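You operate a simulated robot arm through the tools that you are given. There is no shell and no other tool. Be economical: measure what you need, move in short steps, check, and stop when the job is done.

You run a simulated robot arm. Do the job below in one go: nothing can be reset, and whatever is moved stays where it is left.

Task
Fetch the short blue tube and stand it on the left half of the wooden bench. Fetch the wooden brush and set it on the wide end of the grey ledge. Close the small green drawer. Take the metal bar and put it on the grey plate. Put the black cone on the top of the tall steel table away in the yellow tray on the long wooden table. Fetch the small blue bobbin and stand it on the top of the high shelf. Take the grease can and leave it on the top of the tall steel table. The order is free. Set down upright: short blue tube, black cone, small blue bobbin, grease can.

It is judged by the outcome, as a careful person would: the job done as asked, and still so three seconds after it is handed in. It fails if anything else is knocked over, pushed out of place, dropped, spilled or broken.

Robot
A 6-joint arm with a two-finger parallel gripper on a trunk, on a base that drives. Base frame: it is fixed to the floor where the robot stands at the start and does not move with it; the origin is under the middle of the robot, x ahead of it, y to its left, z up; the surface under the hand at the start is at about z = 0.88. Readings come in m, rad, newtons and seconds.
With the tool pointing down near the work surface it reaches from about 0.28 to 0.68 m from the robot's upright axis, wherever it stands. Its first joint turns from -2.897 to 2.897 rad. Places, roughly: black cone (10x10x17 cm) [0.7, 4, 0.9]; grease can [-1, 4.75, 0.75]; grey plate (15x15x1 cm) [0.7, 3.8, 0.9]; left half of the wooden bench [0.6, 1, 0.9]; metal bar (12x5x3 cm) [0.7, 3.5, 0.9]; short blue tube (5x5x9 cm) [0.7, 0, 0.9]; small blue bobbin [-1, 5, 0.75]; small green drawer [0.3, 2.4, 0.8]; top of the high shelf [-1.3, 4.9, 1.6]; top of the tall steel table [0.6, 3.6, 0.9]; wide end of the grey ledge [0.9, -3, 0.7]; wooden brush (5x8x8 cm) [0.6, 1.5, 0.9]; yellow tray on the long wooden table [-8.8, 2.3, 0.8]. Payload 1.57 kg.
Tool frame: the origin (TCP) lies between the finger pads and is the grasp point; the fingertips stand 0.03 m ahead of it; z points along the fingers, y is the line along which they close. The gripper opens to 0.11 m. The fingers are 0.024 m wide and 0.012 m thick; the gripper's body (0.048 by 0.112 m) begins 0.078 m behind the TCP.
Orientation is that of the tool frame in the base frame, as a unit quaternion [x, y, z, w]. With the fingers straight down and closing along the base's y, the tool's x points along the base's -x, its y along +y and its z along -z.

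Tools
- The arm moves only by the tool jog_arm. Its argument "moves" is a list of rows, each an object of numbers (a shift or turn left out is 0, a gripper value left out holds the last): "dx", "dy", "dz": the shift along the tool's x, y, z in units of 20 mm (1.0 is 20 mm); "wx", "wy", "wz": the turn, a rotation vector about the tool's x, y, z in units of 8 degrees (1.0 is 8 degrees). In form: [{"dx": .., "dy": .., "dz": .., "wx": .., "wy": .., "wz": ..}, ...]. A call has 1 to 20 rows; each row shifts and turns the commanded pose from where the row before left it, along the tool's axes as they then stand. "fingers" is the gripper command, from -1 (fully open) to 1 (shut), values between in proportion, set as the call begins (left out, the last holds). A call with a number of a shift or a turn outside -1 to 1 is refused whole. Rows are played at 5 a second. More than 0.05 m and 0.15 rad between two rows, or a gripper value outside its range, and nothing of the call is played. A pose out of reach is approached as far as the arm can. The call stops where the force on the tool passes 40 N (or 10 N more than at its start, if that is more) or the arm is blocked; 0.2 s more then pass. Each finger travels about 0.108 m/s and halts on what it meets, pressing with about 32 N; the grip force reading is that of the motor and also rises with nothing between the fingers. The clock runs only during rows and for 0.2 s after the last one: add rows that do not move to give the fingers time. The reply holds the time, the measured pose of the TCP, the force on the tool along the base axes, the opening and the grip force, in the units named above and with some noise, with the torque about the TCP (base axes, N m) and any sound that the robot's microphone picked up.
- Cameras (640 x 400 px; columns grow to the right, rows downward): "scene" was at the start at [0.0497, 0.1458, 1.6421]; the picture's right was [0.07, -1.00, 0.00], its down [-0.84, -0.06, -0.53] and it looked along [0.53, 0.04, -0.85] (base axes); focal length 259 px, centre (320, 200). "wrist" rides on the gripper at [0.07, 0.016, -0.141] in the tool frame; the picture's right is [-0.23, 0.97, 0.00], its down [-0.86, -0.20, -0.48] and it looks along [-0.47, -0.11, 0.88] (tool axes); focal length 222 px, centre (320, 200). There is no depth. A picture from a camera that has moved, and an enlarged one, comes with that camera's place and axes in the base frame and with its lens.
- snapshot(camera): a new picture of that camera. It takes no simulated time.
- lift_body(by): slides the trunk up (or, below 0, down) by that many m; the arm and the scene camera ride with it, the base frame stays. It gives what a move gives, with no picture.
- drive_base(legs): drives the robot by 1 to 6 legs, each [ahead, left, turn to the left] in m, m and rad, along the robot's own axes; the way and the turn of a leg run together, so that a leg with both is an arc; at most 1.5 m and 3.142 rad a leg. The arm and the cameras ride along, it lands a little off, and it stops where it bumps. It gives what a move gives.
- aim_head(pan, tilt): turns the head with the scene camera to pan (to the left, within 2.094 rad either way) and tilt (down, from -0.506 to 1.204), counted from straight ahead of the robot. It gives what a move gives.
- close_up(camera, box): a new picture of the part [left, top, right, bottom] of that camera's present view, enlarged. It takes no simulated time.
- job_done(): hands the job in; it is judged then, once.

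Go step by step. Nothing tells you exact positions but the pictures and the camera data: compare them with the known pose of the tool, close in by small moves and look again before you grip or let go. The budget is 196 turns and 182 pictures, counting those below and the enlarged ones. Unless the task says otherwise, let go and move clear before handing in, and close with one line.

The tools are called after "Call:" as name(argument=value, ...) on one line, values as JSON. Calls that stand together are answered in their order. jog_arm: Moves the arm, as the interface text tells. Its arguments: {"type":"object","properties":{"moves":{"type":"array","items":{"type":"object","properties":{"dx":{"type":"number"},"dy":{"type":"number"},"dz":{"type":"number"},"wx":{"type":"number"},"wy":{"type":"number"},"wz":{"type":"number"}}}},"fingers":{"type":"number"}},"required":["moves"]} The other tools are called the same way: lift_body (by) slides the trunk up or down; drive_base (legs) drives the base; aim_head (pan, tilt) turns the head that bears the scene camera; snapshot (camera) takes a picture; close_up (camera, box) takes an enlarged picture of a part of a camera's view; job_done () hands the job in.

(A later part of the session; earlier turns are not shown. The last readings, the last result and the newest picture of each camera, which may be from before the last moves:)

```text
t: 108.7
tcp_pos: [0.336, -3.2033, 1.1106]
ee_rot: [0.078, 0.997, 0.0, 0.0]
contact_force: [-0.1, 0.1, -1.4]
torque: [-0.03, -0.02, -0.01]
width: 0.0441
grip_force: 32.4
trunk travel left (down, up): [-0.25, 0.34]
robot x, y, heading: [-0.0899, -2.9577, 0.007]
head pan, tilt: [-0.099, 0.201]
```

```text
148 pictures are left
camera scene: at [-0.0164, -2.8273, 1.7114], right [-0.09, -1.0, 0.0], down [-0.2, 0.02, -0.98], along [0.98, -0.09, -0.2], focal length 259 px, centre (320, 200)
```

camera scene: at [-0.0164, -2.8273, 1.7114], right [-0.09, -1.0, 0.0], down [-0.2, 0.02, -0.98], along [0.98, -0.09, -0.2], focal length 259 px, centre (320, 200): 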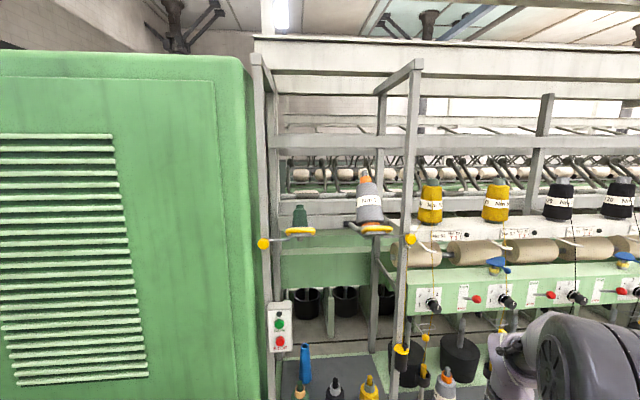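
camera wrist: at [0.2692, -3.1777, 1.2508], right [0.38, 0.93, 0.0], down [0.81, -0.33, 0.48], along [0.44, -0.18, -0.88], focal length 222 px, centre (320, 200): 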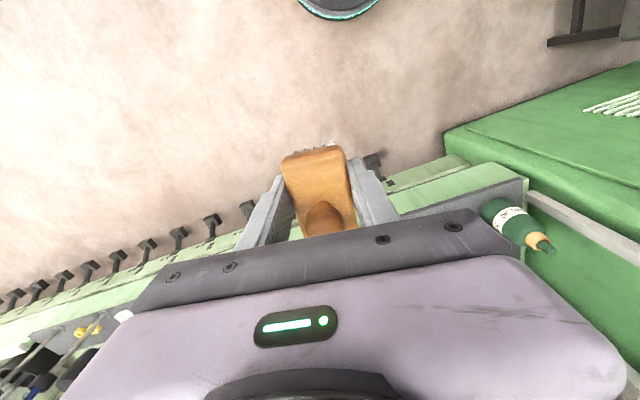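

Racks with spools hang from z ≈ 1.35 up, so I lower the trunk, keep the hand at about z = 1.0, straighten it and then drive closer.

Call:
lift_body(by=-0.2)

Call:
jog_arm(moves=[{"dz": -1, "dy": 1}, {"dz": -1, "dy": 1}, {"dz": -1, "dy": 1}, {"dz": -1, "dy": 1}, {"dz": -1, "dy": 1}, {"dy": 1}, {"dy": 1}, {"dy": 1}, {"dy": 1}, {"dy": 0.5}, {"wz": -0.6}, {"wz": -0.55}])

Call:
drive_base(legs=[[0.0, 0.08, -0.007], [0.3, 0, 0]])

Call:
aim_head(pan=0.0, tilt=0.7)

Call:
snapshot(camera="scene")

Call:
snapshot(camera="wrist")

```text
t: 110.9
tcp_pos: [0.3344, -3.2035, 0.9104]
ee_rot: [0.078, 0.997, -0.001, 0.001]
contact_force: [-0.2, 0.2, -0.3]
torque: [-0.02, 0.03, -0.01]
width: 0.0442
grip_force: 32.1
trunk travel left (down, up): [-0.05, 0.54]
robot x, y, heading: [-0.0874, -2.9591, 0.008]
head pan, tilt: [-0.099, 0.201]
```

```text
t: 113.5
tcp_pos: [0.3651, -3.0158, 1.0084]
ee_rot: [-0.004, 1.0, 0.0, 0.001]
contact_force: [0.5, -0.4, -1.6]
torque: [0.0, 0.01, -0.04]
width: 0.0441
grip_force: 32.4
trunk travel left (down, up): [-0.05, 0.54]
robot x, y, heading: [-0.0901, -2.9574, 0.01]
head pan, tilt: [-0.099, 0.201]
```

```text
t: 116.2
tcp_pos: [0.6581, -2.9342, 1.0088]
ee_rot: [-0.001, 1.0, -0.001, 0.0]
contact_force: [0.6, -1.0, 0.0]
torque: [0.02, 0.02, 0.01]
width: 0.0439
grip_force: 32.4
trunk travel left (down, up): [-0.05, 0.54]
robot x, y, heading: [0.2062, -2.8781, 0.006]
head pan, tilt: [-0.099, 0.201]
```

```text
t: 117.1
tcp_pos: [0.6582, -2.9331, 1.0096]
ee_rot: [0.0, 1.0, 0.0, 0.0]
contact_force: [0.1, 1.3, -1.1]
torque: [0.03, -0.01, 0.0]
width: 0.044
grip_force: 31.0
trunk travel left (down, up): [-0.05, 0.54]
robot x, y, heading: [0.2061, -2.8775, 0.008]
head pan, tilt: [0.0, 0.7]
```

```text
147 pictures are left
camera scene: at [0.2695, -2.7353, 1.4661], right [0.01, -1.0, 0.0], down [-0.64, 0.0, -0.77], along [0.77, 0.0, -0.64], focal length 259 px, centre (320, 200)
```

scene: 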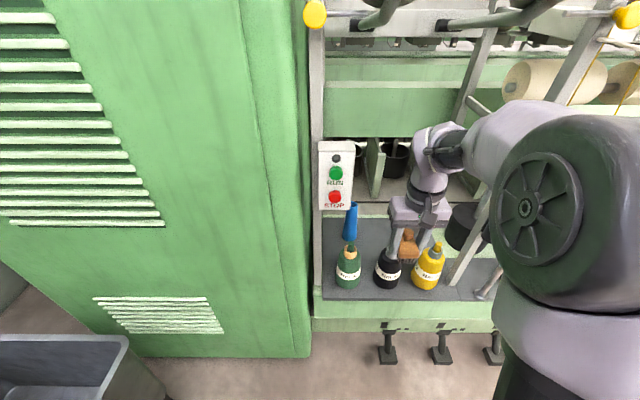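

```text
146 pictures are left
camera wrist: at [0.588, -2.9183, 1.1498], right [0.23, 0.97, 0.0], down [0.86, -0.2, 0.48], along [0.47, -0.11, -0.88], focal length 222 px, centre (320, 200)
```

wrist: 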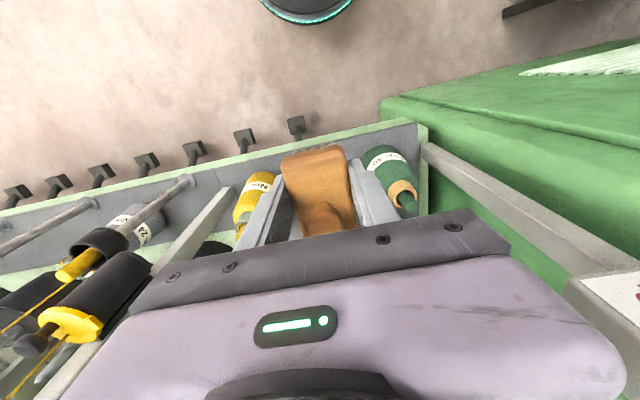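

I drive 7 cm closer, then carry the brush over the bottles at the same height.

Call:
drive_base(legs=[[0.07, 0.02, 0]])

Call:
jog_arm(moves=[{"dx": -1, "dy": -0.8}, {"dx": -1, "dy": -0.8}, {"dx": -1, "dy": -0.8}, {"dx": -1, "dy": -0.8}, {"dx": -1, "dy": -0.8}, {"dx": -1, "dy": -0.5}, {"dx": -0.8}])

Call:
snapshot(camera="scene")

Call:
snapshot(camera="wrist")

```text
t: 118.1
tcp_pos: [0.7252, -2.9145, 1.0089]
ee_rot: [-0.001, 1.0, 0.0, 0.0]
contact_force: [0.7, 0.8, -0.5]
torque: [0.03, 0.04, 0.01]
width: 0.0442
grip_force: 32.3
trunk travel left (down, up): [-0.05, 0.54]
robot x, y, heading: [0.2704, -2.8618, 0.001]
head pan, tilt: [0.0, 0.7]
```

```text
t: 119.7
tcp_pos: [0.8627, -3.005, 1.0079]
ee_rot: [0.0, 1.0, 0.0, 0.0]
contact_force: [0.5, 1.0, -0.5]
torque: [0.01, 0.01, -0.02]
width: 0.0443
grip_force: 32.2
trunk travel left (down, up): [-0.05, 0.54]
robot x, y, heading: [0.2747, -2.8571, 0.003]
head pan, tilt: [0.0, 0.7]
```

```text
145 pictures are left
camera scene: at [0.3376, -2.7156, 1.466], right [0.01, -1.0, 0.0], down [-0.64, 0.0, -0.76], along [0.76, 0.0, -0.64], focal length 259 px, centre (320, 200)
```

scene: 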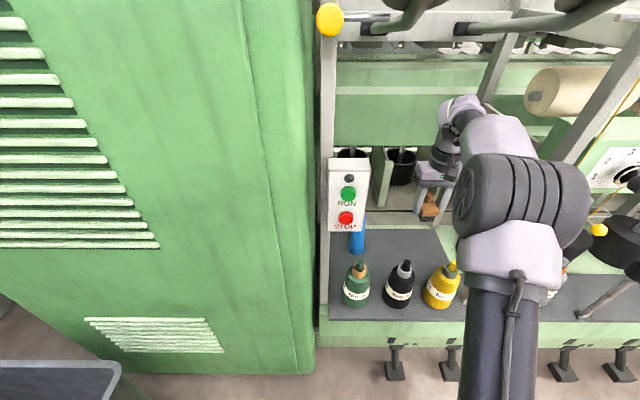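

```text
144 pictures are left
camera wrist: at [0.7922, -2.9899, 1.1495], right [0.23, 0.97, 0.0], down [0.86, -0.2, 0.48], along [0.47, -0.11, -0.88], focal length 222 px, centre (320, 200)
```

wrist: 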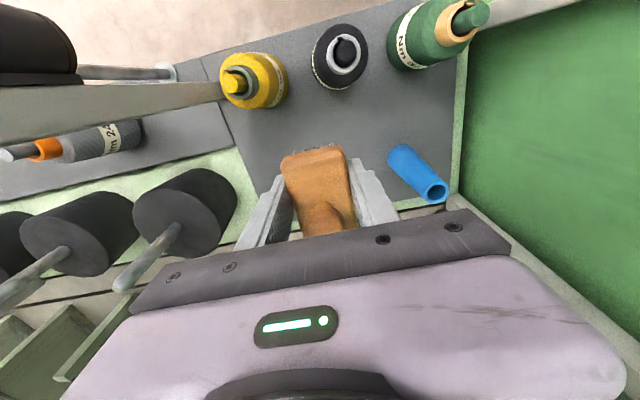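

The camera box would come too near the black bottle's tip, so I aim deeper: x ≈ 0.93. I advance 4 cm, extend, then descend partway.

Call:
drive_base(legs=[[0.04, 0.0, 0]])

Call:
jog_arm(moves=[{"dx": -1, "dy": -0.2}, {"dx": -0.5}, {"dz": 1}, {"dz": 1}, {"dz": 1}, {"dz": 1}, {"dz": 1}])

Call:
snapshot(camera="wrist")

Call:
snapshot(camera="scene")

```text
t: 120.6
tcp_pos: [0.9017, -3.0052, 1.0089]
ee_rot: [-0.002, 1.0, 0.0, 0.0]
contact_force: [-0.8, 0.0, -0.7]
torque: [-0.01, 0.04, 0.03]
width: 0.0441
grip_force: 32.3
trunk travel left (down, up): [-0.05, 0.54]
robot x, y, heading: [0.311, -2.8559, 0.006]
head pan, tilt: [0.0, 0.7]
```

```text
t: 122.2
tcp_pos: [0.9313, -3.0095, 0.9096]
ee_rot: [-0.001, 1.0, 0.0, 0.0]
contact_force: [-0.7, -0.7, -1.6]
torque: [0.02, 0.01, 0.01]
width: 0.0442
grip_force: 31.7
trunk travel left (down, up): [-0.05, 0.54]
robot x, y, heading: [0.3097, -2.8581, 0.005]
head pan, tilt: [0.0, 0.7]
```

```text
143 pictures are left
camera wrist: at [0.8629, -2.9942, 1.0496], right [0.23, 0.97, 0.0], down [0.85, -0.2, 0.48], along [0.47, -0.11, -0.88], focal length 222 px, centre (320, 200)
```

wrist: 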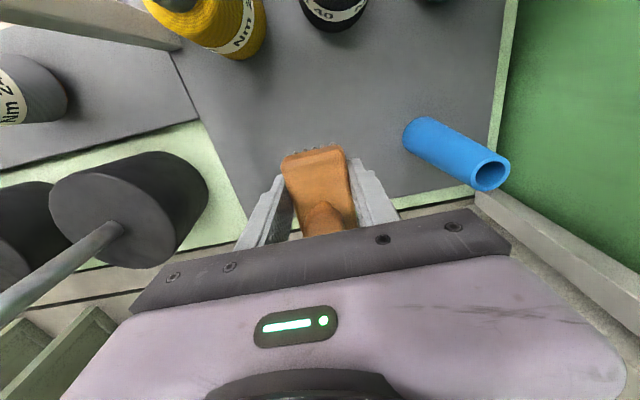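

```text
142 pictures are left
camera scene: at [0.3773, -2.7154, 1.466], right [0.01, -1.0, 0.0], down [-0.64, 0.0, -0.76], along [0.76, 0.0, -0.64], focal length 259 px, centre (320, 200)
```

scene: 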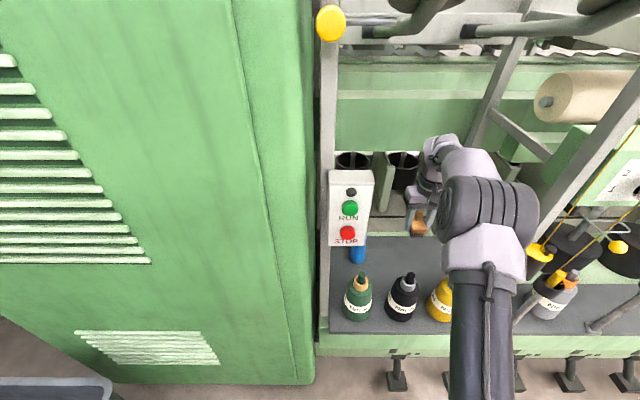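

The landing area is clear. I descend, then creep to contact.

Call:
jog_arm(moves=[{"dz": 1}, {"dz": 1}, {"dz": 1}, {"dz": 1}, {"dz": 1}, {"dz": 1}, {"dz": 0.8}, {}])

Call:
snapshot(camera="wrist")

Call:
snapshot(camera="scene")

```text
t: 124.0
tcp_pos: [0.9318, -3.0096, 0.7747]
ee_rot: [-0.001, 1.0, 0.0, 0.0]
contact_force: [-0.6, -0.4, -1.2]
torque: [0.01, 0.01, 0.0]
width: 0.0444
grip_force: 32.2
trunk travel left (down, up): [-0.05, 0.54]
robot x, y, heading: [0.3106, -2.8544, 0.004]
head pan, tilt: [0.0, 0.7]
```

```text
141 pictures are left
camera wrist: at [0.8621, -2.9938, 0.9146], right [0.23, 0.97, 0.0], down [0.86, -0.2, 0.48], along [0.47, -0.11, -0.88], focal length 222 px, centre (320, 200)
```

wrist: 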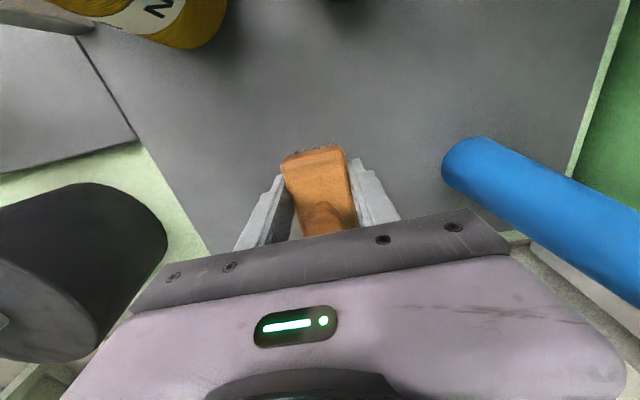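

```text
140 pictures are left
camera scene: at [0.3773, -2.7154, 1.466], right [0.01, -1.0, 0.0], down [-0.64, 0.0, -0.76], along [0.76, 0.0, -0.64], focal length 259 px, centre (320, 200)
```

scene: 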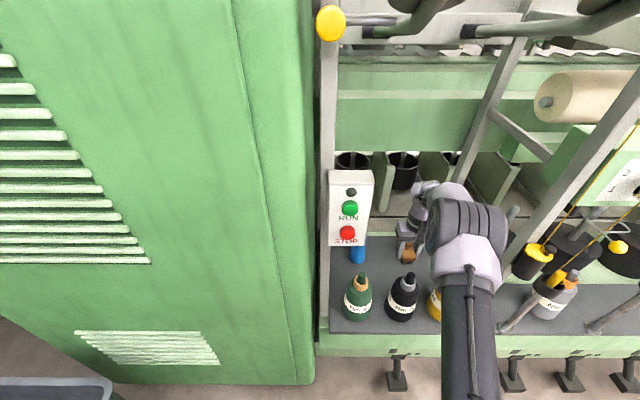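

Still clear. Final small descent to contact.

Call:
jog_arm(moves=[{"dz": 0.5}, {"dz": 0.4}, {"dz": 0.3}, {"dz": 0.25}, {"dz": 0.25}, {"dz": 0.25}, {"dz": 0.25}])

```text
t: 125.6
tcp_pos: [0.9308, -3.0089, 0.7289]
ee_rot: [-0.001, 1.0, 0.0, 0.0]
contact_force: [0.8, -0.6, -1.2]
torque: [0.0, 0.02, -0.02]
width: 0.0447
grip_force: 32.2
trunk travel left (down, up): [-0.05, 0.54]
robot x, y, heading: [0.3118, -2.8558, 0.001]
head pan, tilt: [0.0, 0.7]
```

Call:
jog_arm(moves=[{"dz": 0.2}, {"dz": 0.2}, {"dz": 0.2}, {"dz": 0.2}])

Call:
snapshot(camera="wrist")

```text
t: 126.6
tcp_pos: [0.9336, -3.0093, 0.7194]
ee_rot: [0.0, 1.0, -0.002, 0.006]
contact_force: [-3.3, 1.0, 21.1]
torque: [0.11, 0.64, -0.08]
width: 0.0442
grip_force: 31.5
trunk travel left (down, up): [-0.05, 0.54]
robot x, y, heading: [0.3128, -2.8543, 0.002]
head pan, tilt: [0.0, 0.7]
stopped in row 4: the force on the tool passed its limit at 44 N (the readings are from after the stop); the commanded pose is now the measured one
```

```text
139 pictures are left
camera wrist: at [0.8624, -2.9932, 0.8591], right [0.23, 0.97, 0.0], down [0.85, -0.2, 0.49], along [0.48, -0.11, -0.87], focal length 222 px, centre (320, 200)
```

wrist: 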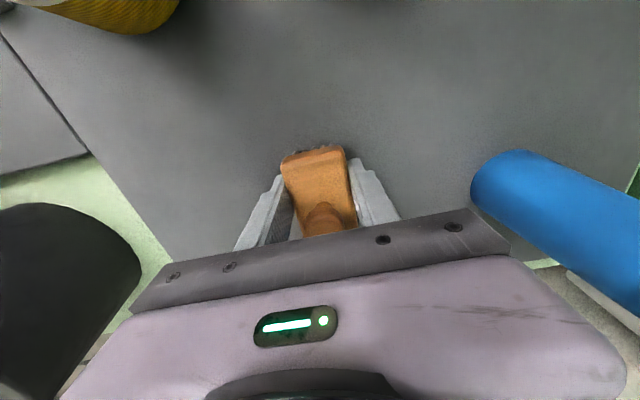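

On the ledge. I open partway and rise straight up.

Call:
jog_arm(moves=[{}, {}, {}, {}], fingers=-0.36)

Call:
jog_arm(moves=[{"dz": -1}, {"dz": -1}, {"dz": -1}, {"dz": -1}, {"dz": -1}, {"dz": -1}, {"dz": -1}, {"dz": -1}, {"dz": -1}, {"dz": -1}, {"dz": -1}, {"dz": -1}, {"dz": -1}, {"dz": -1}, {"dz": -1}])

Call:
snapshot(camera="wrist")

```text
t: 127.6
tcp_pos: [0.9334, -3.0101, 0.7174]
ee_rot: [-0.001, 1.0, 0.0, 0.004]
contact_force: [0.0, -0.6, 0.1]
torque: [0.03, 0.02, -0.02]
width: 0.0746
grip_force: 0.1
trunk travel left (down, up): [-0.05, 0.54]
robot x, y, heading: [0.3108, -2.8586, 0.003]
head pan, tilt: [0.0, 0.7]
```

```text
t: 130.8
tcp_pos: [0.9295, -3.0091, 1.0172]
ee_rot: [0.0, 1.0, -0.001, 0.003]
contact_force: [0.5, -0.5, -0.3]
torque: [0.01, 0.04, 0.01]
width: 0.075
grip_force: 0.0
trunk travel left (down, up): [-0.05, 0.54]
robot x, y, heading: [0.3148, -2.8582, 0.001]
head pan, tilt: [0.0, 0.7]
```

```text
138 pictures are left
camera wrist: at [0.8597, -2.9926, 1.1576], right [0.23, 0.97, 0.0], down [0.85, -0.2, 0.48], along [0.47, -0.11, -0.88], focal length 222 px, centre (320, 200)
```

wrist: 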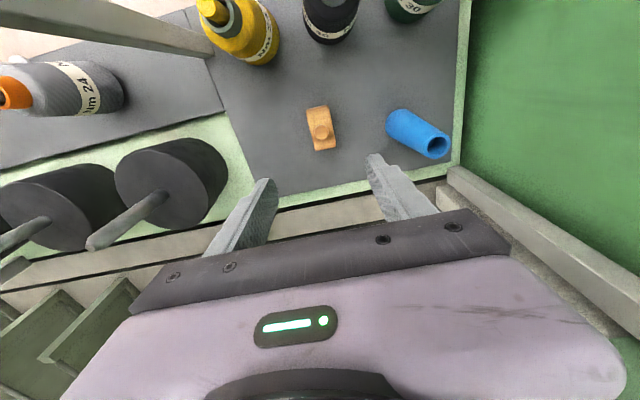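

Brush placed well. I back out and drive back through the lane toward the drawer area.

Call:
drive_base(legs=[[-0.8, 0, 0], [-0.83, 0, 0], [0, 0, 1.57]])

Call:
jog_arm(moves=[{"dx": 1, "dy": 0.5}, {"dx": 1, "dy": 0.5}, {"dx": 1, "dy": 0.5}, {"dx": 1, "dy": 0.5}, {"dx": 1, "dy": 0.5}, {"dx": 1, "dy": 0.5}, {"dx": 1, "dy": 0.5}, {"dx": 1, "dy": 0.5}, {"dx": 1, "dy": 0.5}], fingers=-1)

Call:
lift_body(by=0.2)

Call:
aim_head(pan=0.0, tilt=0.4)

Call:
snapshot(camera="scene")

```text
t: 143.0
tcp_pos: [-1.171, -2.268, 1.0182]
ee_rot: [-0.694, 0.72, 0.002, 0.003]
contact_force: [0.6, 0.0, 0.4]
torque: [0.01, 0.0, 0.01]
width: 0.075
grip_force: 0.1
trunk travel left (down, up): [-0.05, 0.54]
robot x, y, heading: [-1.3453, -2.8816, 1.537]
head pan, tilt: [0.0, 0.7]
```

```text
t: 145.0
tcp_pos: [-1.2681, -2.4475, 1.0168]
ee_rot: [-0.694, 0.72, 0.002, 0.003]
contact_force: [0.7, 0.5, 0.3]
torque: [0.0, 0.03, -0.02]
width: 0.1103
grip_force: 0.0
trunk travel left (down, up): [-0.05, 0.54]
robot x, y, heading: [-1.3462, -2.8821, 1.54]
head pan, tilt: [0.0, 0.7]
```

```text
t: 147.2
tcp_pos: [-1.2686, -2.4474, 1.216]
ee_rot: [-0.694, 0.72, 0.002, 0.003]
contact_force: [-1.5, 0.3, 0.5]
torque: [-0.03, 0.03, 0.01]
width: 0.1101
grip_force: 0.0
trunk travel left (down, up): [-0.25, 0.34]
robot x, y, heading: [-1.3457, -2.8826, 1.54]
head pan, tilt: [0.0, 0.7]
```

```text
t: 147.9
tcp_pos: [-1.2682, -2.448, 1.2166]
ee_rot: [-0.695, 0.719, 0.002, 0.003]
contact_force: [-0.2, 0.3, -0.3]
torque: [0.0, 0.01, -0.01]
width: 0.1099
grip_force: 0.1
trunk travel left (down, up): [-0.25, 0.34]
robot x, y, heading: [-1.3456, -2.8804, 1.538]
head pan, tilt: [0.0, 0.4]
```

```text
137 pictures are left
camera scene: at [-1.4829, -2.802, 1.6928], right [1.0, -0.03, 0.0], down [-0.01, -0.39, -0.92], along [0.03, 0.92, -0.39], focal length 259 px, centre (320, 200)
```

scene: 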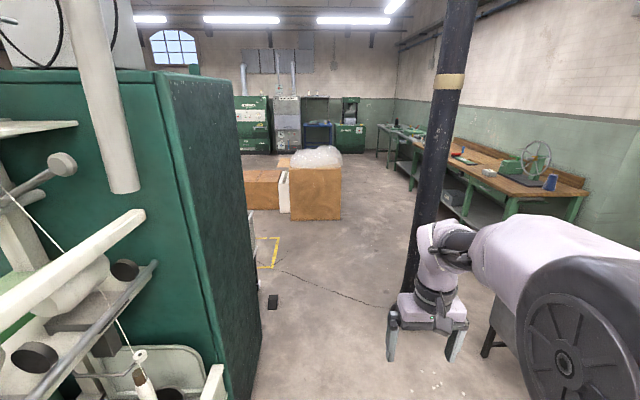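

The lane ahead is clear. I drive forward to y ≈ -0.25, then sidestep right and continue along the benches.

Call:
drive_base(legs=[[0, 0, 0.033], [1.35, 0, 0], [1.3, 0, 0], [0, -0.93, 0]])

Call:
snapshot(camera="scene")

```text
t: 165.7
tcp_pos: [-0.3154, 0.2227, 1.2168]
ee_rot: [-0.702, 0.712, 0.002, 0.003]
contact_force: [0.1, -0.3, -0.2]
torque: [-0.04, 0.0, -0.01]
width: 0.11
grip_force: 0.1
trunk travel left (down, up): [-0.25, 0.34]
robot x, y, heading: [-0.3883, -0.2118, 1.567]
head pan, tilt: [0.0, 0.4]
```

```text
136 pictures are left
camera scene: at [-0.5221, -0.1366, 1.6929], right [1.0, -0.01, 0.0], down [0.0, -0.39, -0.92], along [0.01, 0.92, -0.39], focal length 259 px, centre (320, 200)
```

scene: 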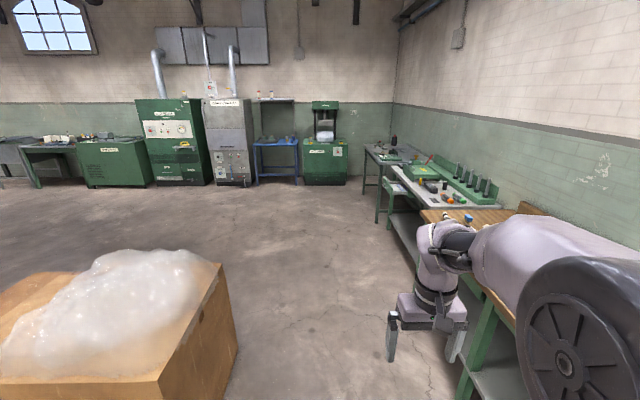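

The way along the bench is clear. I drive to y ≈ 2.4 at x ≈ -0.4 and turn to face the drawer.

Call:
drive_base(legs=[[1.3, 0, 0], [1.3, 0, 0], [0, 0, -1.567]])

Call:
aim_head(pan=0.2, tilt=0.75)

Call:
snapshot(camera="scene")

```text
t: 182.0
tcp_pos: [0.0373, 2.2973, 1.2164]
ee_rot: [-0.001, 1.0, -0.001, 0.004]
contact_force: [0.1, 0.1, -0.8]
torque: [-0.02, 0.01, -0.02]
width: 0.1099
grip_force: 0.0
trunk travel left (down, up): [-0.25, 0.34]
robot x, y, heading: [-0.3994, 2.3587, 0.002]
head pan, tilt: [0.0, 0.4]
```

```text
t: 182.9
tcp_pos: [0.0365, 2.2978, 1.2176]
ee_rot: [-0.001, 1.0, -0.001, 0.002]
contact_force: [0.9, 0.5, -0.1]
torque: [-0.02, -0.02, -0.01]
width: 0.11
grip_force: 0.1
trunk travel left (down, up): [-0.25, 0.34]
robot x, y, heading: [-0.3972, 2.3575, 0.007]
head pan, tilt: [0.201, 0.75]
```

```text
135 pictures are left
camera scene: at [-0.337, 2.5164, 1.6618], right [0.2, -0.98, 0.0], down [-0.67, -0.14, -0.73], along [0.72, 0.15, -0.68], focal length 259 px, centre (320, 200)
```

scene: 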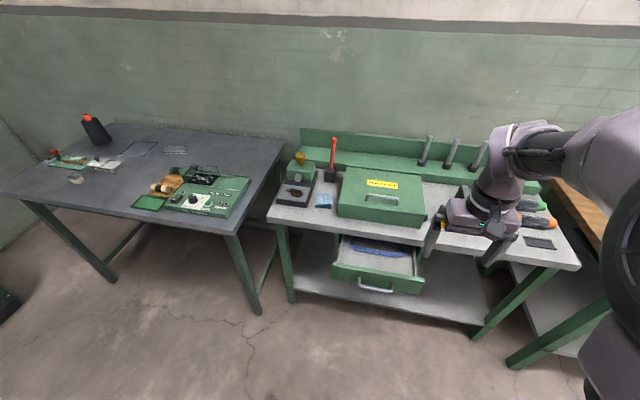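

The drawer front is at about x ≈ 0.2, y ≈ 2.40. I zoom in for the geometry.

Call:
close_up(camera="scene", box=[300, 200, 460, 300])

Call:
snapshot(camera="wrist")

```text
4.00 times, centred on (380, 250) of scene
camera zoom: at [-0.337, 2.5164, 1.6618], right [0.2, -0.98, 0.0], down [-0.67, -0.14, -0.73], along [0.72, 0.15, -0.68], focal length 1035 px, centre (80, 0)
```

zoom: 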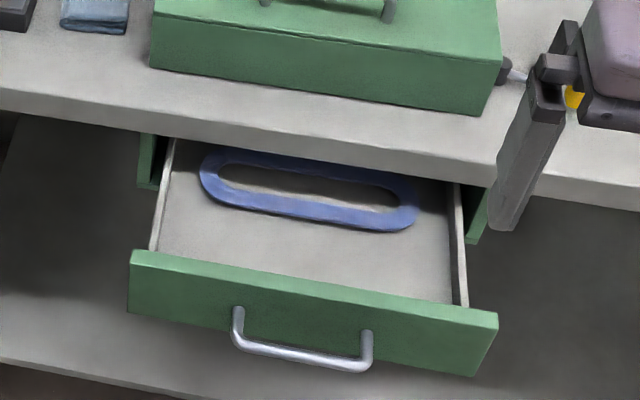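

```text
133 pictures are left
camera wrist: at [-0.033, 2.3135, 1.3569], right [0.23, 0.97, 0.0], down [0.85, -0.2, 0.48], along [0.47, -0.11, -0.87], focal length 222 px, centre (320, 200)
```

wrist: 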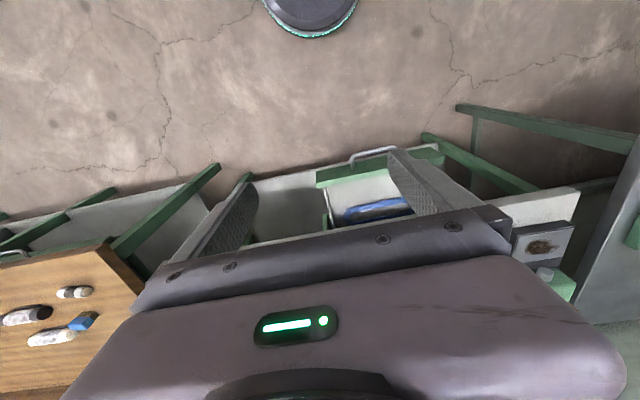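

I close the fingers, pitch the hand 45° forward and lower it in front of the drawer, then check.

Call:
jog_arm(moves=[{"wy": -0.94}, {"wy": -0.94}, {"wy": -0.94}, {"wy": -0.94}, {"wy": -0.94}, {"wy": -0.94}], fingers=1)

Call:
jog_arm(moves=[{"dx": 0.88, "dy": 0.39, "dz": 0.99}, {"dx": 0.88, "dy": 0.39, "dz": 0.99}, {"dx": 0.88, "dy": 0.39, "dz": 0.99}, {"dx": 0.88, "dy": 0.39, "dz": 0.99}, {"dx": 0.88, "dy": 0.39, "dz": 0.99}, {"dx": 0.88, "dy": 0.39, "dz": 0.99}, {"dx": 0.88, "dy": 0.39, "dz": 0.99}, {"dx": 0.88, "dy": 0.39, "dz": 0.99}, {"dx": 0.88, "dy": 0.39, "dz": 0.99}, {"dx": 0.88, "dy": 0.39, "dz": 0.99}, {"dx": 0.88, "dy": 0.39, "dz": 0.99}])

Call:
snapshot(camera="wrist")

Call:
snapshot(camera="scene")

```text
t: 184.3
tcp_pos: [0.0366, 2.3023, 1.2135]
ee_rot: [-0.004, 0.936, 0.008, 0.351]
contact_force: [-0.2, 0.5, -0.2]
torque: [-0.02, 0.0, -0.01]
width: 0.0002
grip_force: 21.3
out of reach, approached as far as the arm can: row 6
trunk travel left (down, up): [-0.25, 0.34]
robot x, y, heading: [-0.3993, 2.3589, 0.006]
head pan, tilt: [0.201, 0.75]
```

```text
t: 186.7
tcp_pos: [0.0425, 2.3087, 1.1039]
ee_rot: [-0.006, 0.937, 0.017, 0.349]
contact_force: [-0.7, -0.1, 0.4]
torque: [0.02, 0.03, -0.01]
width: 0.0002
grip_force: 20.9
out of reach, approached as far as the arm can: row 3, 4, 5, 6, 7, 8, 9, 10, 11
trunk travel left (down, up): [-0.25, 0.34]
robot x, y, heading: [-0.3995, 2.3594, 0.004]
head pan, tilt: [0.201, 0.75]
```

```text
132 pictures are left
camera wrist: at [-0.1027, 2.3192, 1.1652], right [0.15, 0.97, 0.18], down [0.34, -0.22, 0.92], along [0.93, -0.08, -0.36], focal length 222 px, centre (320, 200)
```

wrist: 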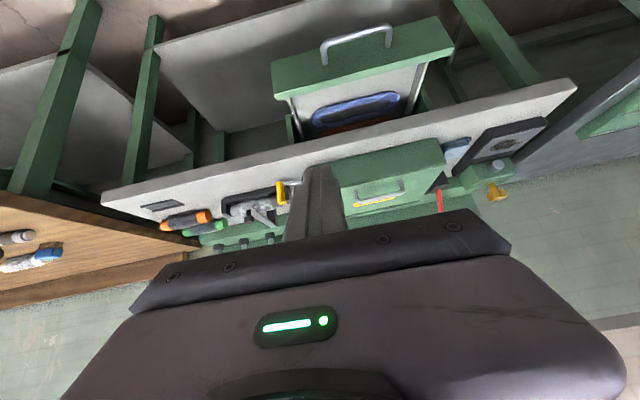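

```text
131 pictures are left
camera scene: at [-0.337, 2.5162, 1.6618], right [0.21, -0.98, 0.0], down [-0.67, -0.14, -0.73], along [0.72, 0.15, -0.68], focal length 259 px, centre (320, 200)
```

scene: 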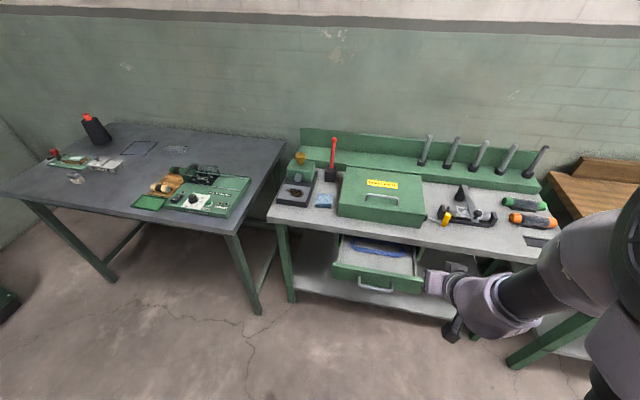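

The pose is too near the body. I back off 20 cm and lower the trunk instead, then see where the hand settles.

Call:
drive_base(legs=[[-0.2, 0, 0]])

Call:
lift_body(by=-0.22)

Call:
jog_arm(moves=[{"dz": 0.5, "dx": -0.5}])

```text
t: 188.3
tcp_pos: [-0.1584, 2.3098, 1.1042]
ee_rot: [-0.008, 0.937, 0.018, 0.348]
contact_force: [-0.6, 0.3, -1.0]
torque: [0.04, -0.02, 0.01]
width: 0.0002
grip_force: 21.3
trunk travel left (down, up): [-0.25, 0.34]
robot x, y, heading: [-0.5966, 2.353, 0.01]
head pan, tilt: [0.201, 0.75]
```

```text
t: 190.6
tcp_pos: [-0.1565, 2.3097, 0.8843]
ee_rot: [-0.008, 0.937, 0.017, 0.349]
contact_force: [-1.1, -0.7, 0.1]
torque: [0.04, 0.02, 0.02]
width: 0.0
grip_force: 21.1
trunk travel left (down, up): [-0.03, 0.56]
robot x, y, heading: [-0.5956, 2.3557, 0.013]
head pan, tilt: [0.201, 0.75]
```

```text
t: 191.0
tcp_pos: [-0.1429, 2.3102, 0.8821]
ee_rot: [-0.008, 0.937, 0.018, 0.349]
contact_force: [-0.1, 0.4, -1.0]
torque: [-0.01, 0.0, 0.0]
width: 0.0001
grip_force: 21.7
trunk travel left (down, up): [-0.03, 0.56]
robot x, y, heading: [-0.5975, 2.3578, 0.009]
head pan, tilt: [0.201, 0.75]
```

Now reachable. I move toward the drawer front, stopping short, and look.

Call:
jog_arm(moves=[{"dx": -0.69, "dy": 0.44, "dz": 0.93}, {"dx": -0.69, "dy": 0.44, "dz": 0.93}, {"dx": -0.69, "dy": 0.44, "dz": 0.93}, {"dx": -0.69, "dy": 0.44, "dz": 0.93}, {"dx": -0.69, "dy": 0.44, "dz": 0.93}, {"dx": -0.69, "dy": 0.44, "dz": 0.93}, {"dx": -0.69, "dy": 0.44, "dz": 0.93}, {"dx": -0.69, "dy": 0.44, "dz": 0.93}, {"dx": -0.69, "dy": 0.44, "dz": 0.93}, {"dx": -0.69, "dy": 0.44, "dz": 0.93}])

Call:
aim_head(pan=0.0, tilt=0.5)

Call:
close_up(camera="scene", box=[220, 150, 540, 350])

Call:
snapshot(camera="wrist")

```text
t: 193.2
tcp_pos: [0.0658, 2.3779, 0.8214]
ee_rot: [-0.009, 0.937, 0.02, 0.348]
contact_force: [0.3, 0.1, 0.0]
torque: [-0.03, -0.02, -0.02]
width: 0.0
grip_force: 21.2
out of reach, approached as far as the arm can: row 5, 6, 7, 8, 10
trunk travel left (down, up): [-0.03, 0.56]
robot x, y, heading: [-0.5983, 2.3536, 0.011]
head pan, tilt: [0.201, 0.75]
```

```text
t: 194.0
tcp_pos: [0.0657, 2.3761, 0.8222]
ee_rot: [-0.01, 0.937, 0.021, 0.347]
contact_force: [0.3, -0.2, -0.1]
torque: [-0.03, -0.01, 0.0]
width: 0.0001
grip_force: 21.4
trunk travel left (down, up): [-0.03, 0.56]
robot x, y, heading: [-0.5949, 2.357, 0.015]
head pan, tilt: [0.0, 0.499]
```

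```text
2.00 times, centred on (380, 250) of scene
camera zoom: at [-0.5278, 2.4986, 1.4637], right [0.01, -1.0, 0.0], down [-0.48, -0.01, -0.88], along [0.88, 0.01, -0.48], focal length 518 px, centre (200, 100)
```

zoom: 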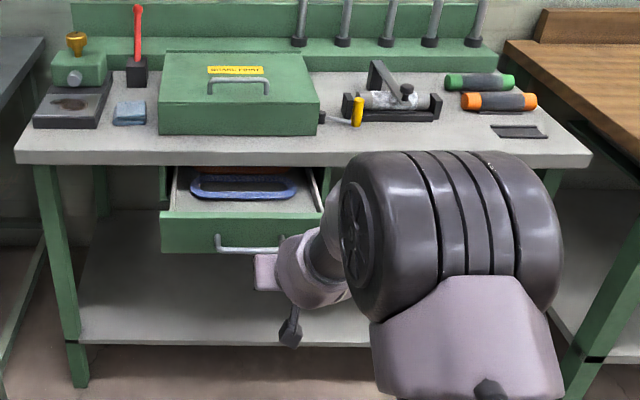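

```text
129 pictures are left
camera wrist: at [-0.0792, 2.386, 0.8831], right [0.14, 0.97, 0.18], down [0.34, -0.22, 0.91], along [0.93, -0.07, -0.36], focal length 222 px, centre (320, 200)
```

wrist: 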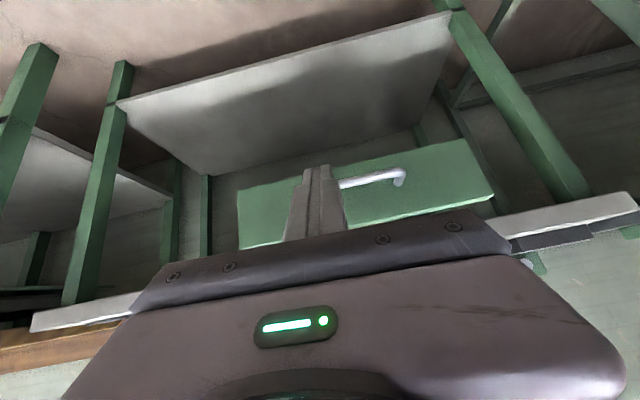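

I retract the hand, then drive closer and left so the push stays within reach.

Call:
jog_arm(moves=[{"dx": 0.92, "dz": -0.8}, {"dx": 0.92, "dz": -0.8}, {"dx": 0.92, "dz": -0.8}, {"dx": 0.92, "dz": -0.8}, {"dx": 0.92, "dz": -0.8}, {"dx": 0.92, "dz": -0.8}, {"dx": 0.92, "dz": -0.8}])

Call:
drive_base(legs=[[0.2, 0.05, -0.012]])

Call:
snapshot(camera="wrist")

Call:
snapshot(camera="scene")

```text
t: 195.6
tcp_pos: [-0.0608, 2.3688, 0.8768]
ee_rot: [-0.006, 0.939, 0.025, 0.343]
contact_force: [0.6, 0.1, -0.7]
torque: [-0.03, -0.01, -0.02]
width: 0.0002
grip_force: 21.3
out of reach, approached as far as the arm can: row 1, 2, 3, 4, 5, 6, 7
trunk travel left (down, up): [-0.03, 0.56]
robot x, y, heading: [-0.5986, 2.3574, 0.016]
head pan, tilt: [0.0, 0.499]
```

```text
t: 197.2
tcp_pos: [0.1419, 2.4112, 0.8776]
ee_rot: [0.002, 0.939, 0.022, 0.343]
contact_force: [0.0, -0.7, -0.1]
torque: [-0.03, -0.02, 0.01]
width: 0.0
grip_force: 21.4
trunk travel left (down, up): [-0.03, 0.56]
robot x, y, heading: [-0.3974, 2.409, -0.008]
head pan, tilt: [0.0, 0.499]
```

```text
128 pictures are left
camera wrist: at [-0.002, 2.4214, 0.9398], right [0.16, 0.97, 0.19], down [0.35, -0.23, 0.91], along [0.92, -0.08, -0.37], focal length 222 px, centre (320, 200)
```

wrist: 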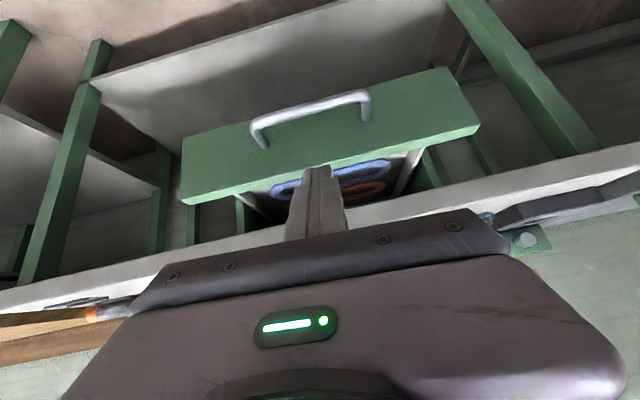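

```text
127 pictures are left
camera scene: at [-0.3231, 2.5478, 1.4637], right [0.0, -1.0, 0.0], down [-0.48, 0.0, -0.88], along [0.88, 0.0, -0.48], focal length 259 px, centre (320, 200)
```

scene: 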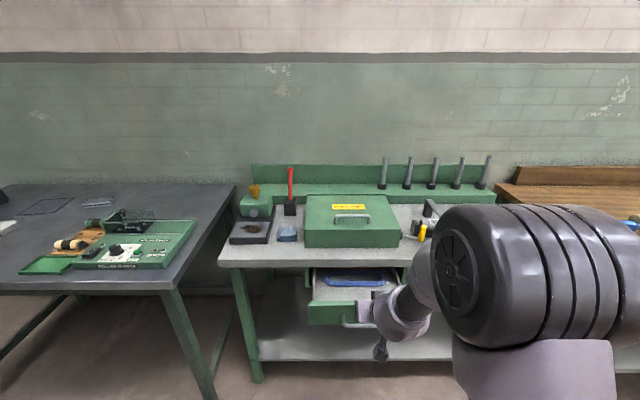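

The hand sits slightly too high. I reduce the tilt, back 6 cm, and lower it in front of the panel.

Call:
drive_base(legs=[[-0.06, 0.025, 0.008]])

Call:
jog_arm(moves=[{"wy": 1}, {"wy": 1}, {"dx": 0.4, "dz": 0.9}, {"dx": 0.4, "dz": 0.9}, {"dx": 0.4, "dz": 0.9}])

Call:
snapshot(camera="wrist")

Call:
snapshot(camera="scene")

```text
t: 198.2
tcp_pos: [0.0834, 2.4402, 0.8775]
ee_rot: [-0.003, 0.939, 0.024, 0.344]
contact_force: [-0.1, 0.0, 0.2]
torque: [0.02, 0.0, 0.0]
width: 0.0
grip_force: 21.7
trunk travel left (down, up): [-0.03, 0.56]
robot x, y, heading: [-0.4578, 2.4315, 0.004]
head pan, tilt: [0.0, 0.499]
```

```text
t: 199.4
tcp_pos: [0.0907, 2.4594, 0.8339]
ee_rot: [-0.014, 0.962, 0.056, 0.268]
contact_force: [0.4, 0.1, 0.5]
torque: [-0.02, 0.02, 0.01]
width: 0.0002
grip_force: 21.7
out of reach, approached as far as the arm can: row 1, 2, 3
trunk travel left (down, up): [-0.03, 0.56]
robot x, y, heading: [-0.4532, 2.4345, 0.003]
head pan, tilt: [0.0, 0.499]
```

```text
126 pictures are left
camera wrist: at [-0.0436, 2.4593, 0.9182], right [0.14, 0.97, 0.21], down [0.5, -0.26, 0.83], along [0.86, -0.01, -0.52], focal length 222 px, centre (320, 200)
```

wrist: 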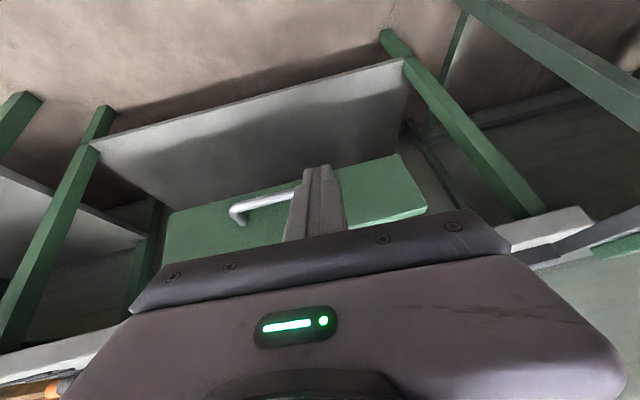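

```text
125 pictures are left
camera scene: at [-0.3829, 2.5738, 1.4637], right [0.01, -1.0, 0.0], down [-0.48, 0.0, -0.88], along [0.88, 0.0, -0.48], focal length 259 px, centre (320, 200)
```

scene: 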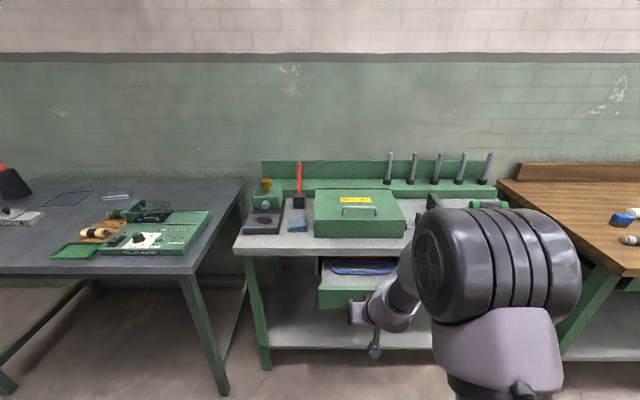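

The tips now face the panel at mid-height. I push forward.

Call:
jog_arm(moves=[{"dx": -0.85, "dz": 0.5, "dy": -0.3}, {"dx": -0.85, "dz": 0.5, "dy": -0.3}, {"dx": -0.85, "dz": 0.5, "dy": -0.3}, {"dx": -0.85, "dz": 0.5}, {"dx": -0.85, "dz": 0.5}, {"dx": -0.85, "dz": 0.5}])

Call:
snapshot(camera="wrist")

Call:
snapshot(camera="scene")

```text
t: 200.8
tcp_pos: [0.2083, 2.4505, 0.8325]
ee_rot: [-0.013, 0.961, 0.055, 0.269]
contact_force: [0.4, 0.5, -0.2]
torque: [-0.02, -0.01, -0.01]
width: 0.0
grip_force: 21.5
trunk travel left (down, up): [-0.03, 0.56]
robot x, y, heading: [-0.4547, 2.434, 0.009]
head pan, tilt: [0.0, 0.499]
```

```text
124 pictures are left
camera wrist: at [0.076, 2.4495, 0.9169], right [0.14, 0.97, 0.21], down [0.5, -0.26, 0.83], along [0.86, -0.01, -0.52], focal length 222 px, centre (320, 200)
```

wrist: 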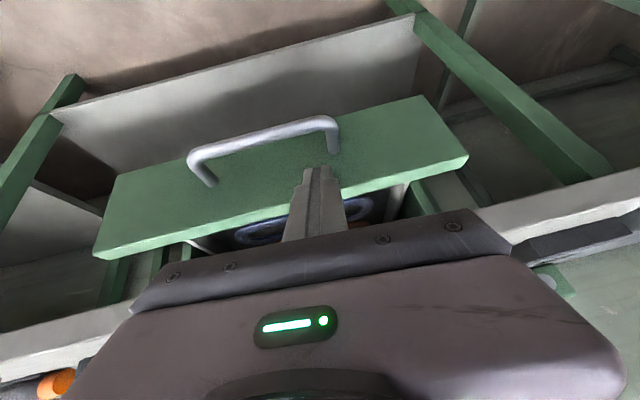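

```text
123 pictures are left
camera scene: at [-0.383, 2.5738, 1.4637], right [0.01, -1.0, 0.0], down [-0.48, 0.0, -0.88], along [0.88, 0.0, -0.48], focal length 259 px, centre (320, 200)
```

scene: 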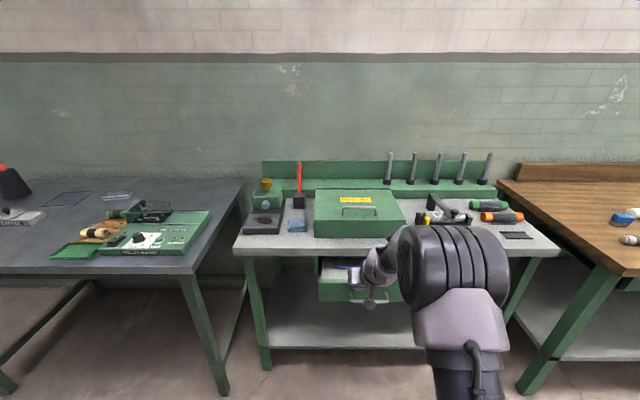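

Tip is close to the panel's top edge; I lower 2.5 cm, then push on.

Call:
jog_arm(moves=[{"dx": 0.32, "dz": 0.54}, {"dx": 0.32, "dz": 0.54}, {}])

Call:
snapshot(camera="wrist")

```text
t: 201.6
tcp_pos: [0.2078, 2.453, 0.8054]
ee_rot: [-0.014, 0.961, 0.056, 0.269]
contact_force: [-1.1, 0.0, -0.1]
torque: [0.01, 0.01, 0.01]
width: 0.0
grip_force: 21.4
trunk travel left (down, up): [-0.03, 0.56]
robot x, y, heading: [-0.4564, 2.433, 0.003]
head pan, tilt: [0.0, 0.499]
```

```text
122 pictures are left
camera wrist: at [0.075, 2.4521, 0.8906], right [0.14, 0.97, 0.21], down [0.5, -0.26, 0.83], along [0.86, -0.01, -0.52], focal length 222 px, centre (320, 200)
```

wrist: 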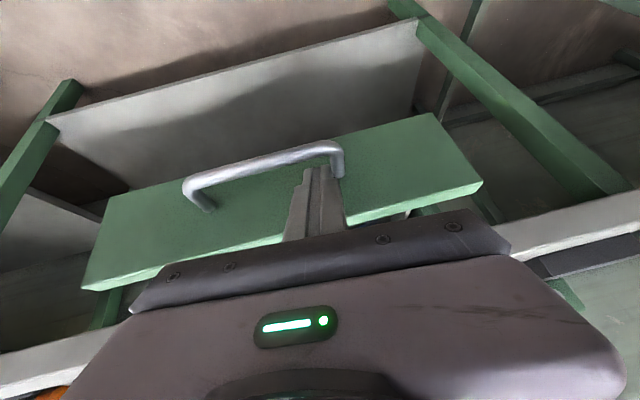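

Good alignment. The arm is near its limit, so I push by driving the base forward in small amounts.

Call:
drive_base(legs=[[0.06, 0, 0]])

Call:
snapshot(camera="wrist")

Call:
drive_base(legs=[[0.05, 0, 0]])

Call:
snapshot(camera="scene")

Call:
snapshot(camera="wrist")

```text
t: 202.6
tcp_pos: [0.2663, 2.4531, 0.8041]
ee_rot: [-0.016, 0.961, 0.056, 0.269]
contact_force: [-0.7, -0.2, 0.9]
torque: [0.01, 0.02, 0.02]
width: 0.0
grip_force: 21.2
trunk travel left (down, up): [-0.03, 0.56]
robot x, y, heading: [-0.3988, 2.4343, 0.007]
head pan, tilt: [0.0, 0.499]
```

```text
121 pictures are left
camera wrist: at [0.1337, 2.4527, 0.8906], right [0.14, 0.97, 0.21], down [0.5, -0.26, 0.83], along [0.86, -0.01, -0.52], focal length 222 px, centre (320, 200)
```

wrist: 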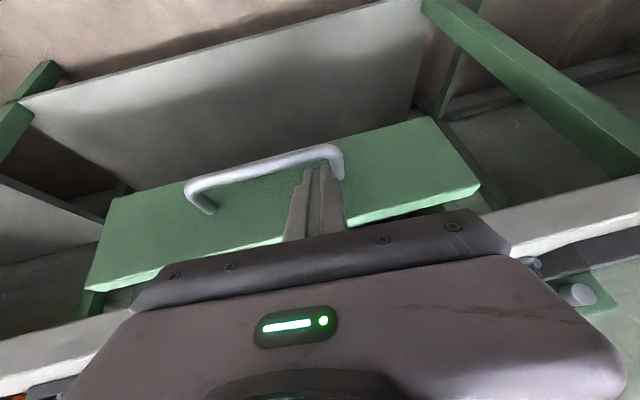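

```text
t: 203.5
tcp_pos: [0.3185, 2.454, 0.8065]
ee_rot: [-0.014, 0.962, 0.056, 0.268]
contact_force: [-0.5, 0.4, 0.2]
torque: [0.02, -0.02, 0.01]
width: 0.0
grip_force: 21.3
trunk travel left (down, up): [-0.03, 0.56]
robot x, y, heading: [-0.3429, 2.4303, 0.005]
head pan, tilt: [0.0, 0.499]
```

```text
120 pictures are left
camera scene: at [-0.2723, 2.5743, 1.4637], right [0.01, -1.0, 0.0], down [-0.48, 0.0, -0.88], along [0.88, 0.0, -0.48], focal length 259 px, centre (320, 200)
```

scene: 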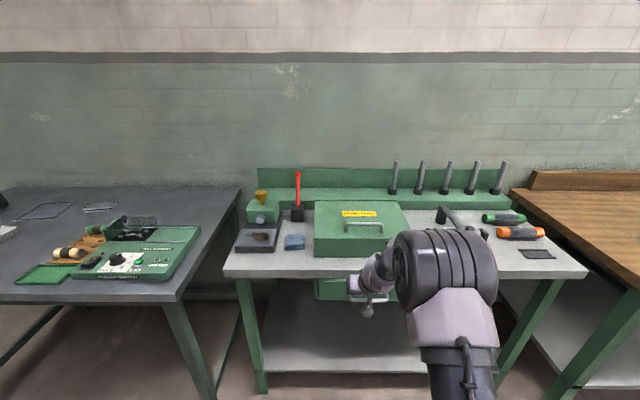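

```text
119 pictures are left
camera wrist: at [0.1856, 2.4529, 0.8906], right [0.14, 0.97, 0.21], down [0.5, -0.26, 0.83], along [0.86, -0.01, -0.52], focal length 222 px, centre (320, 200)
```

wrist: 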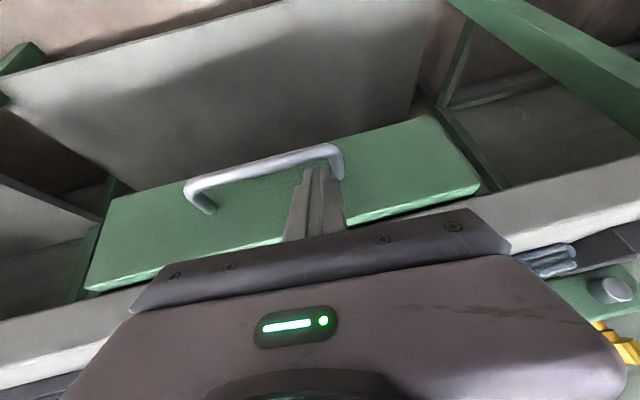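

The drawer is sliding with the hand. I continue in small increments, watching forces.

Call:
drive_base(legs=[[0.025, 0, 0]])

Call:
close_up(camera="wrist", box=[60, 80, 540, 380])

Call:
close_up(camera="scene", box=[280, 240, 440, 340])

```text
t: 204.4
tcp_pos: [0.332, 2.4529, 0.8051]
ee_rot: [-0.013, 0.963, 0.057, 0.265]
contact_force: [-12.1, -1.8, 11.3]
torque: [0.07, 0.08, 0.07]
width: 0.0
grip_force: 21.5
trunk travel left (down, up): [-0.03, 0.56]
robot x, y, heading: [-0.3272, 2.4347, 0.004]
head pan, tilt: [0.0, 0.499]
stopped in leg 1: the force on the tool passed its limit at 79 N (the readings are from after the stop); the commanded pose is now the measured one
```

```text
1.33 times, centred on (300, 230) of wrist
camera zoom: at [0.1997, 2.4528, 0.8912], right [0.14, 0.97, 0.22], down [0.5, -0.26, 0.82], along [0.85, -0.01, -0.52], focal length 296 px, centre (347, 160)
```

zoom: 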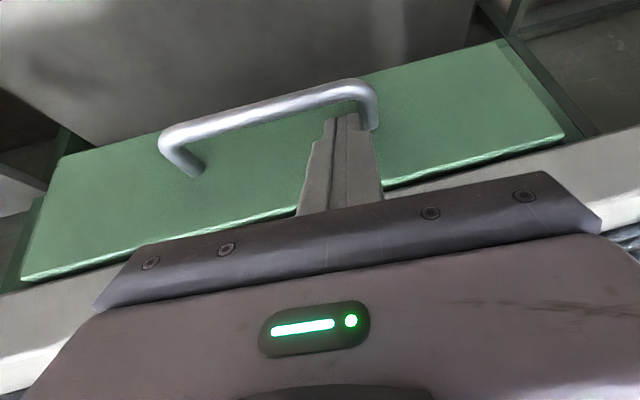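

```text
4.00 times, centred on (360, 290) of scene
camera zoom: at [-0.2567, 2.5741, 1.4639], right [0.01, -1.0, 0.0], down [-0.48, 0.0, -0.88], along [0.88, 0.0, -0.48], focal length 1035 px, centre (160, -160)
```

zoom: 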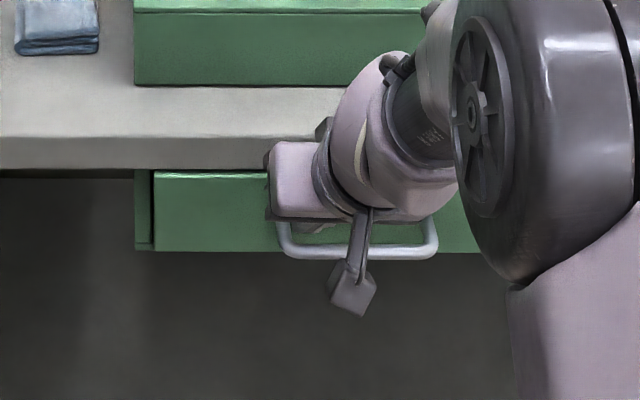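

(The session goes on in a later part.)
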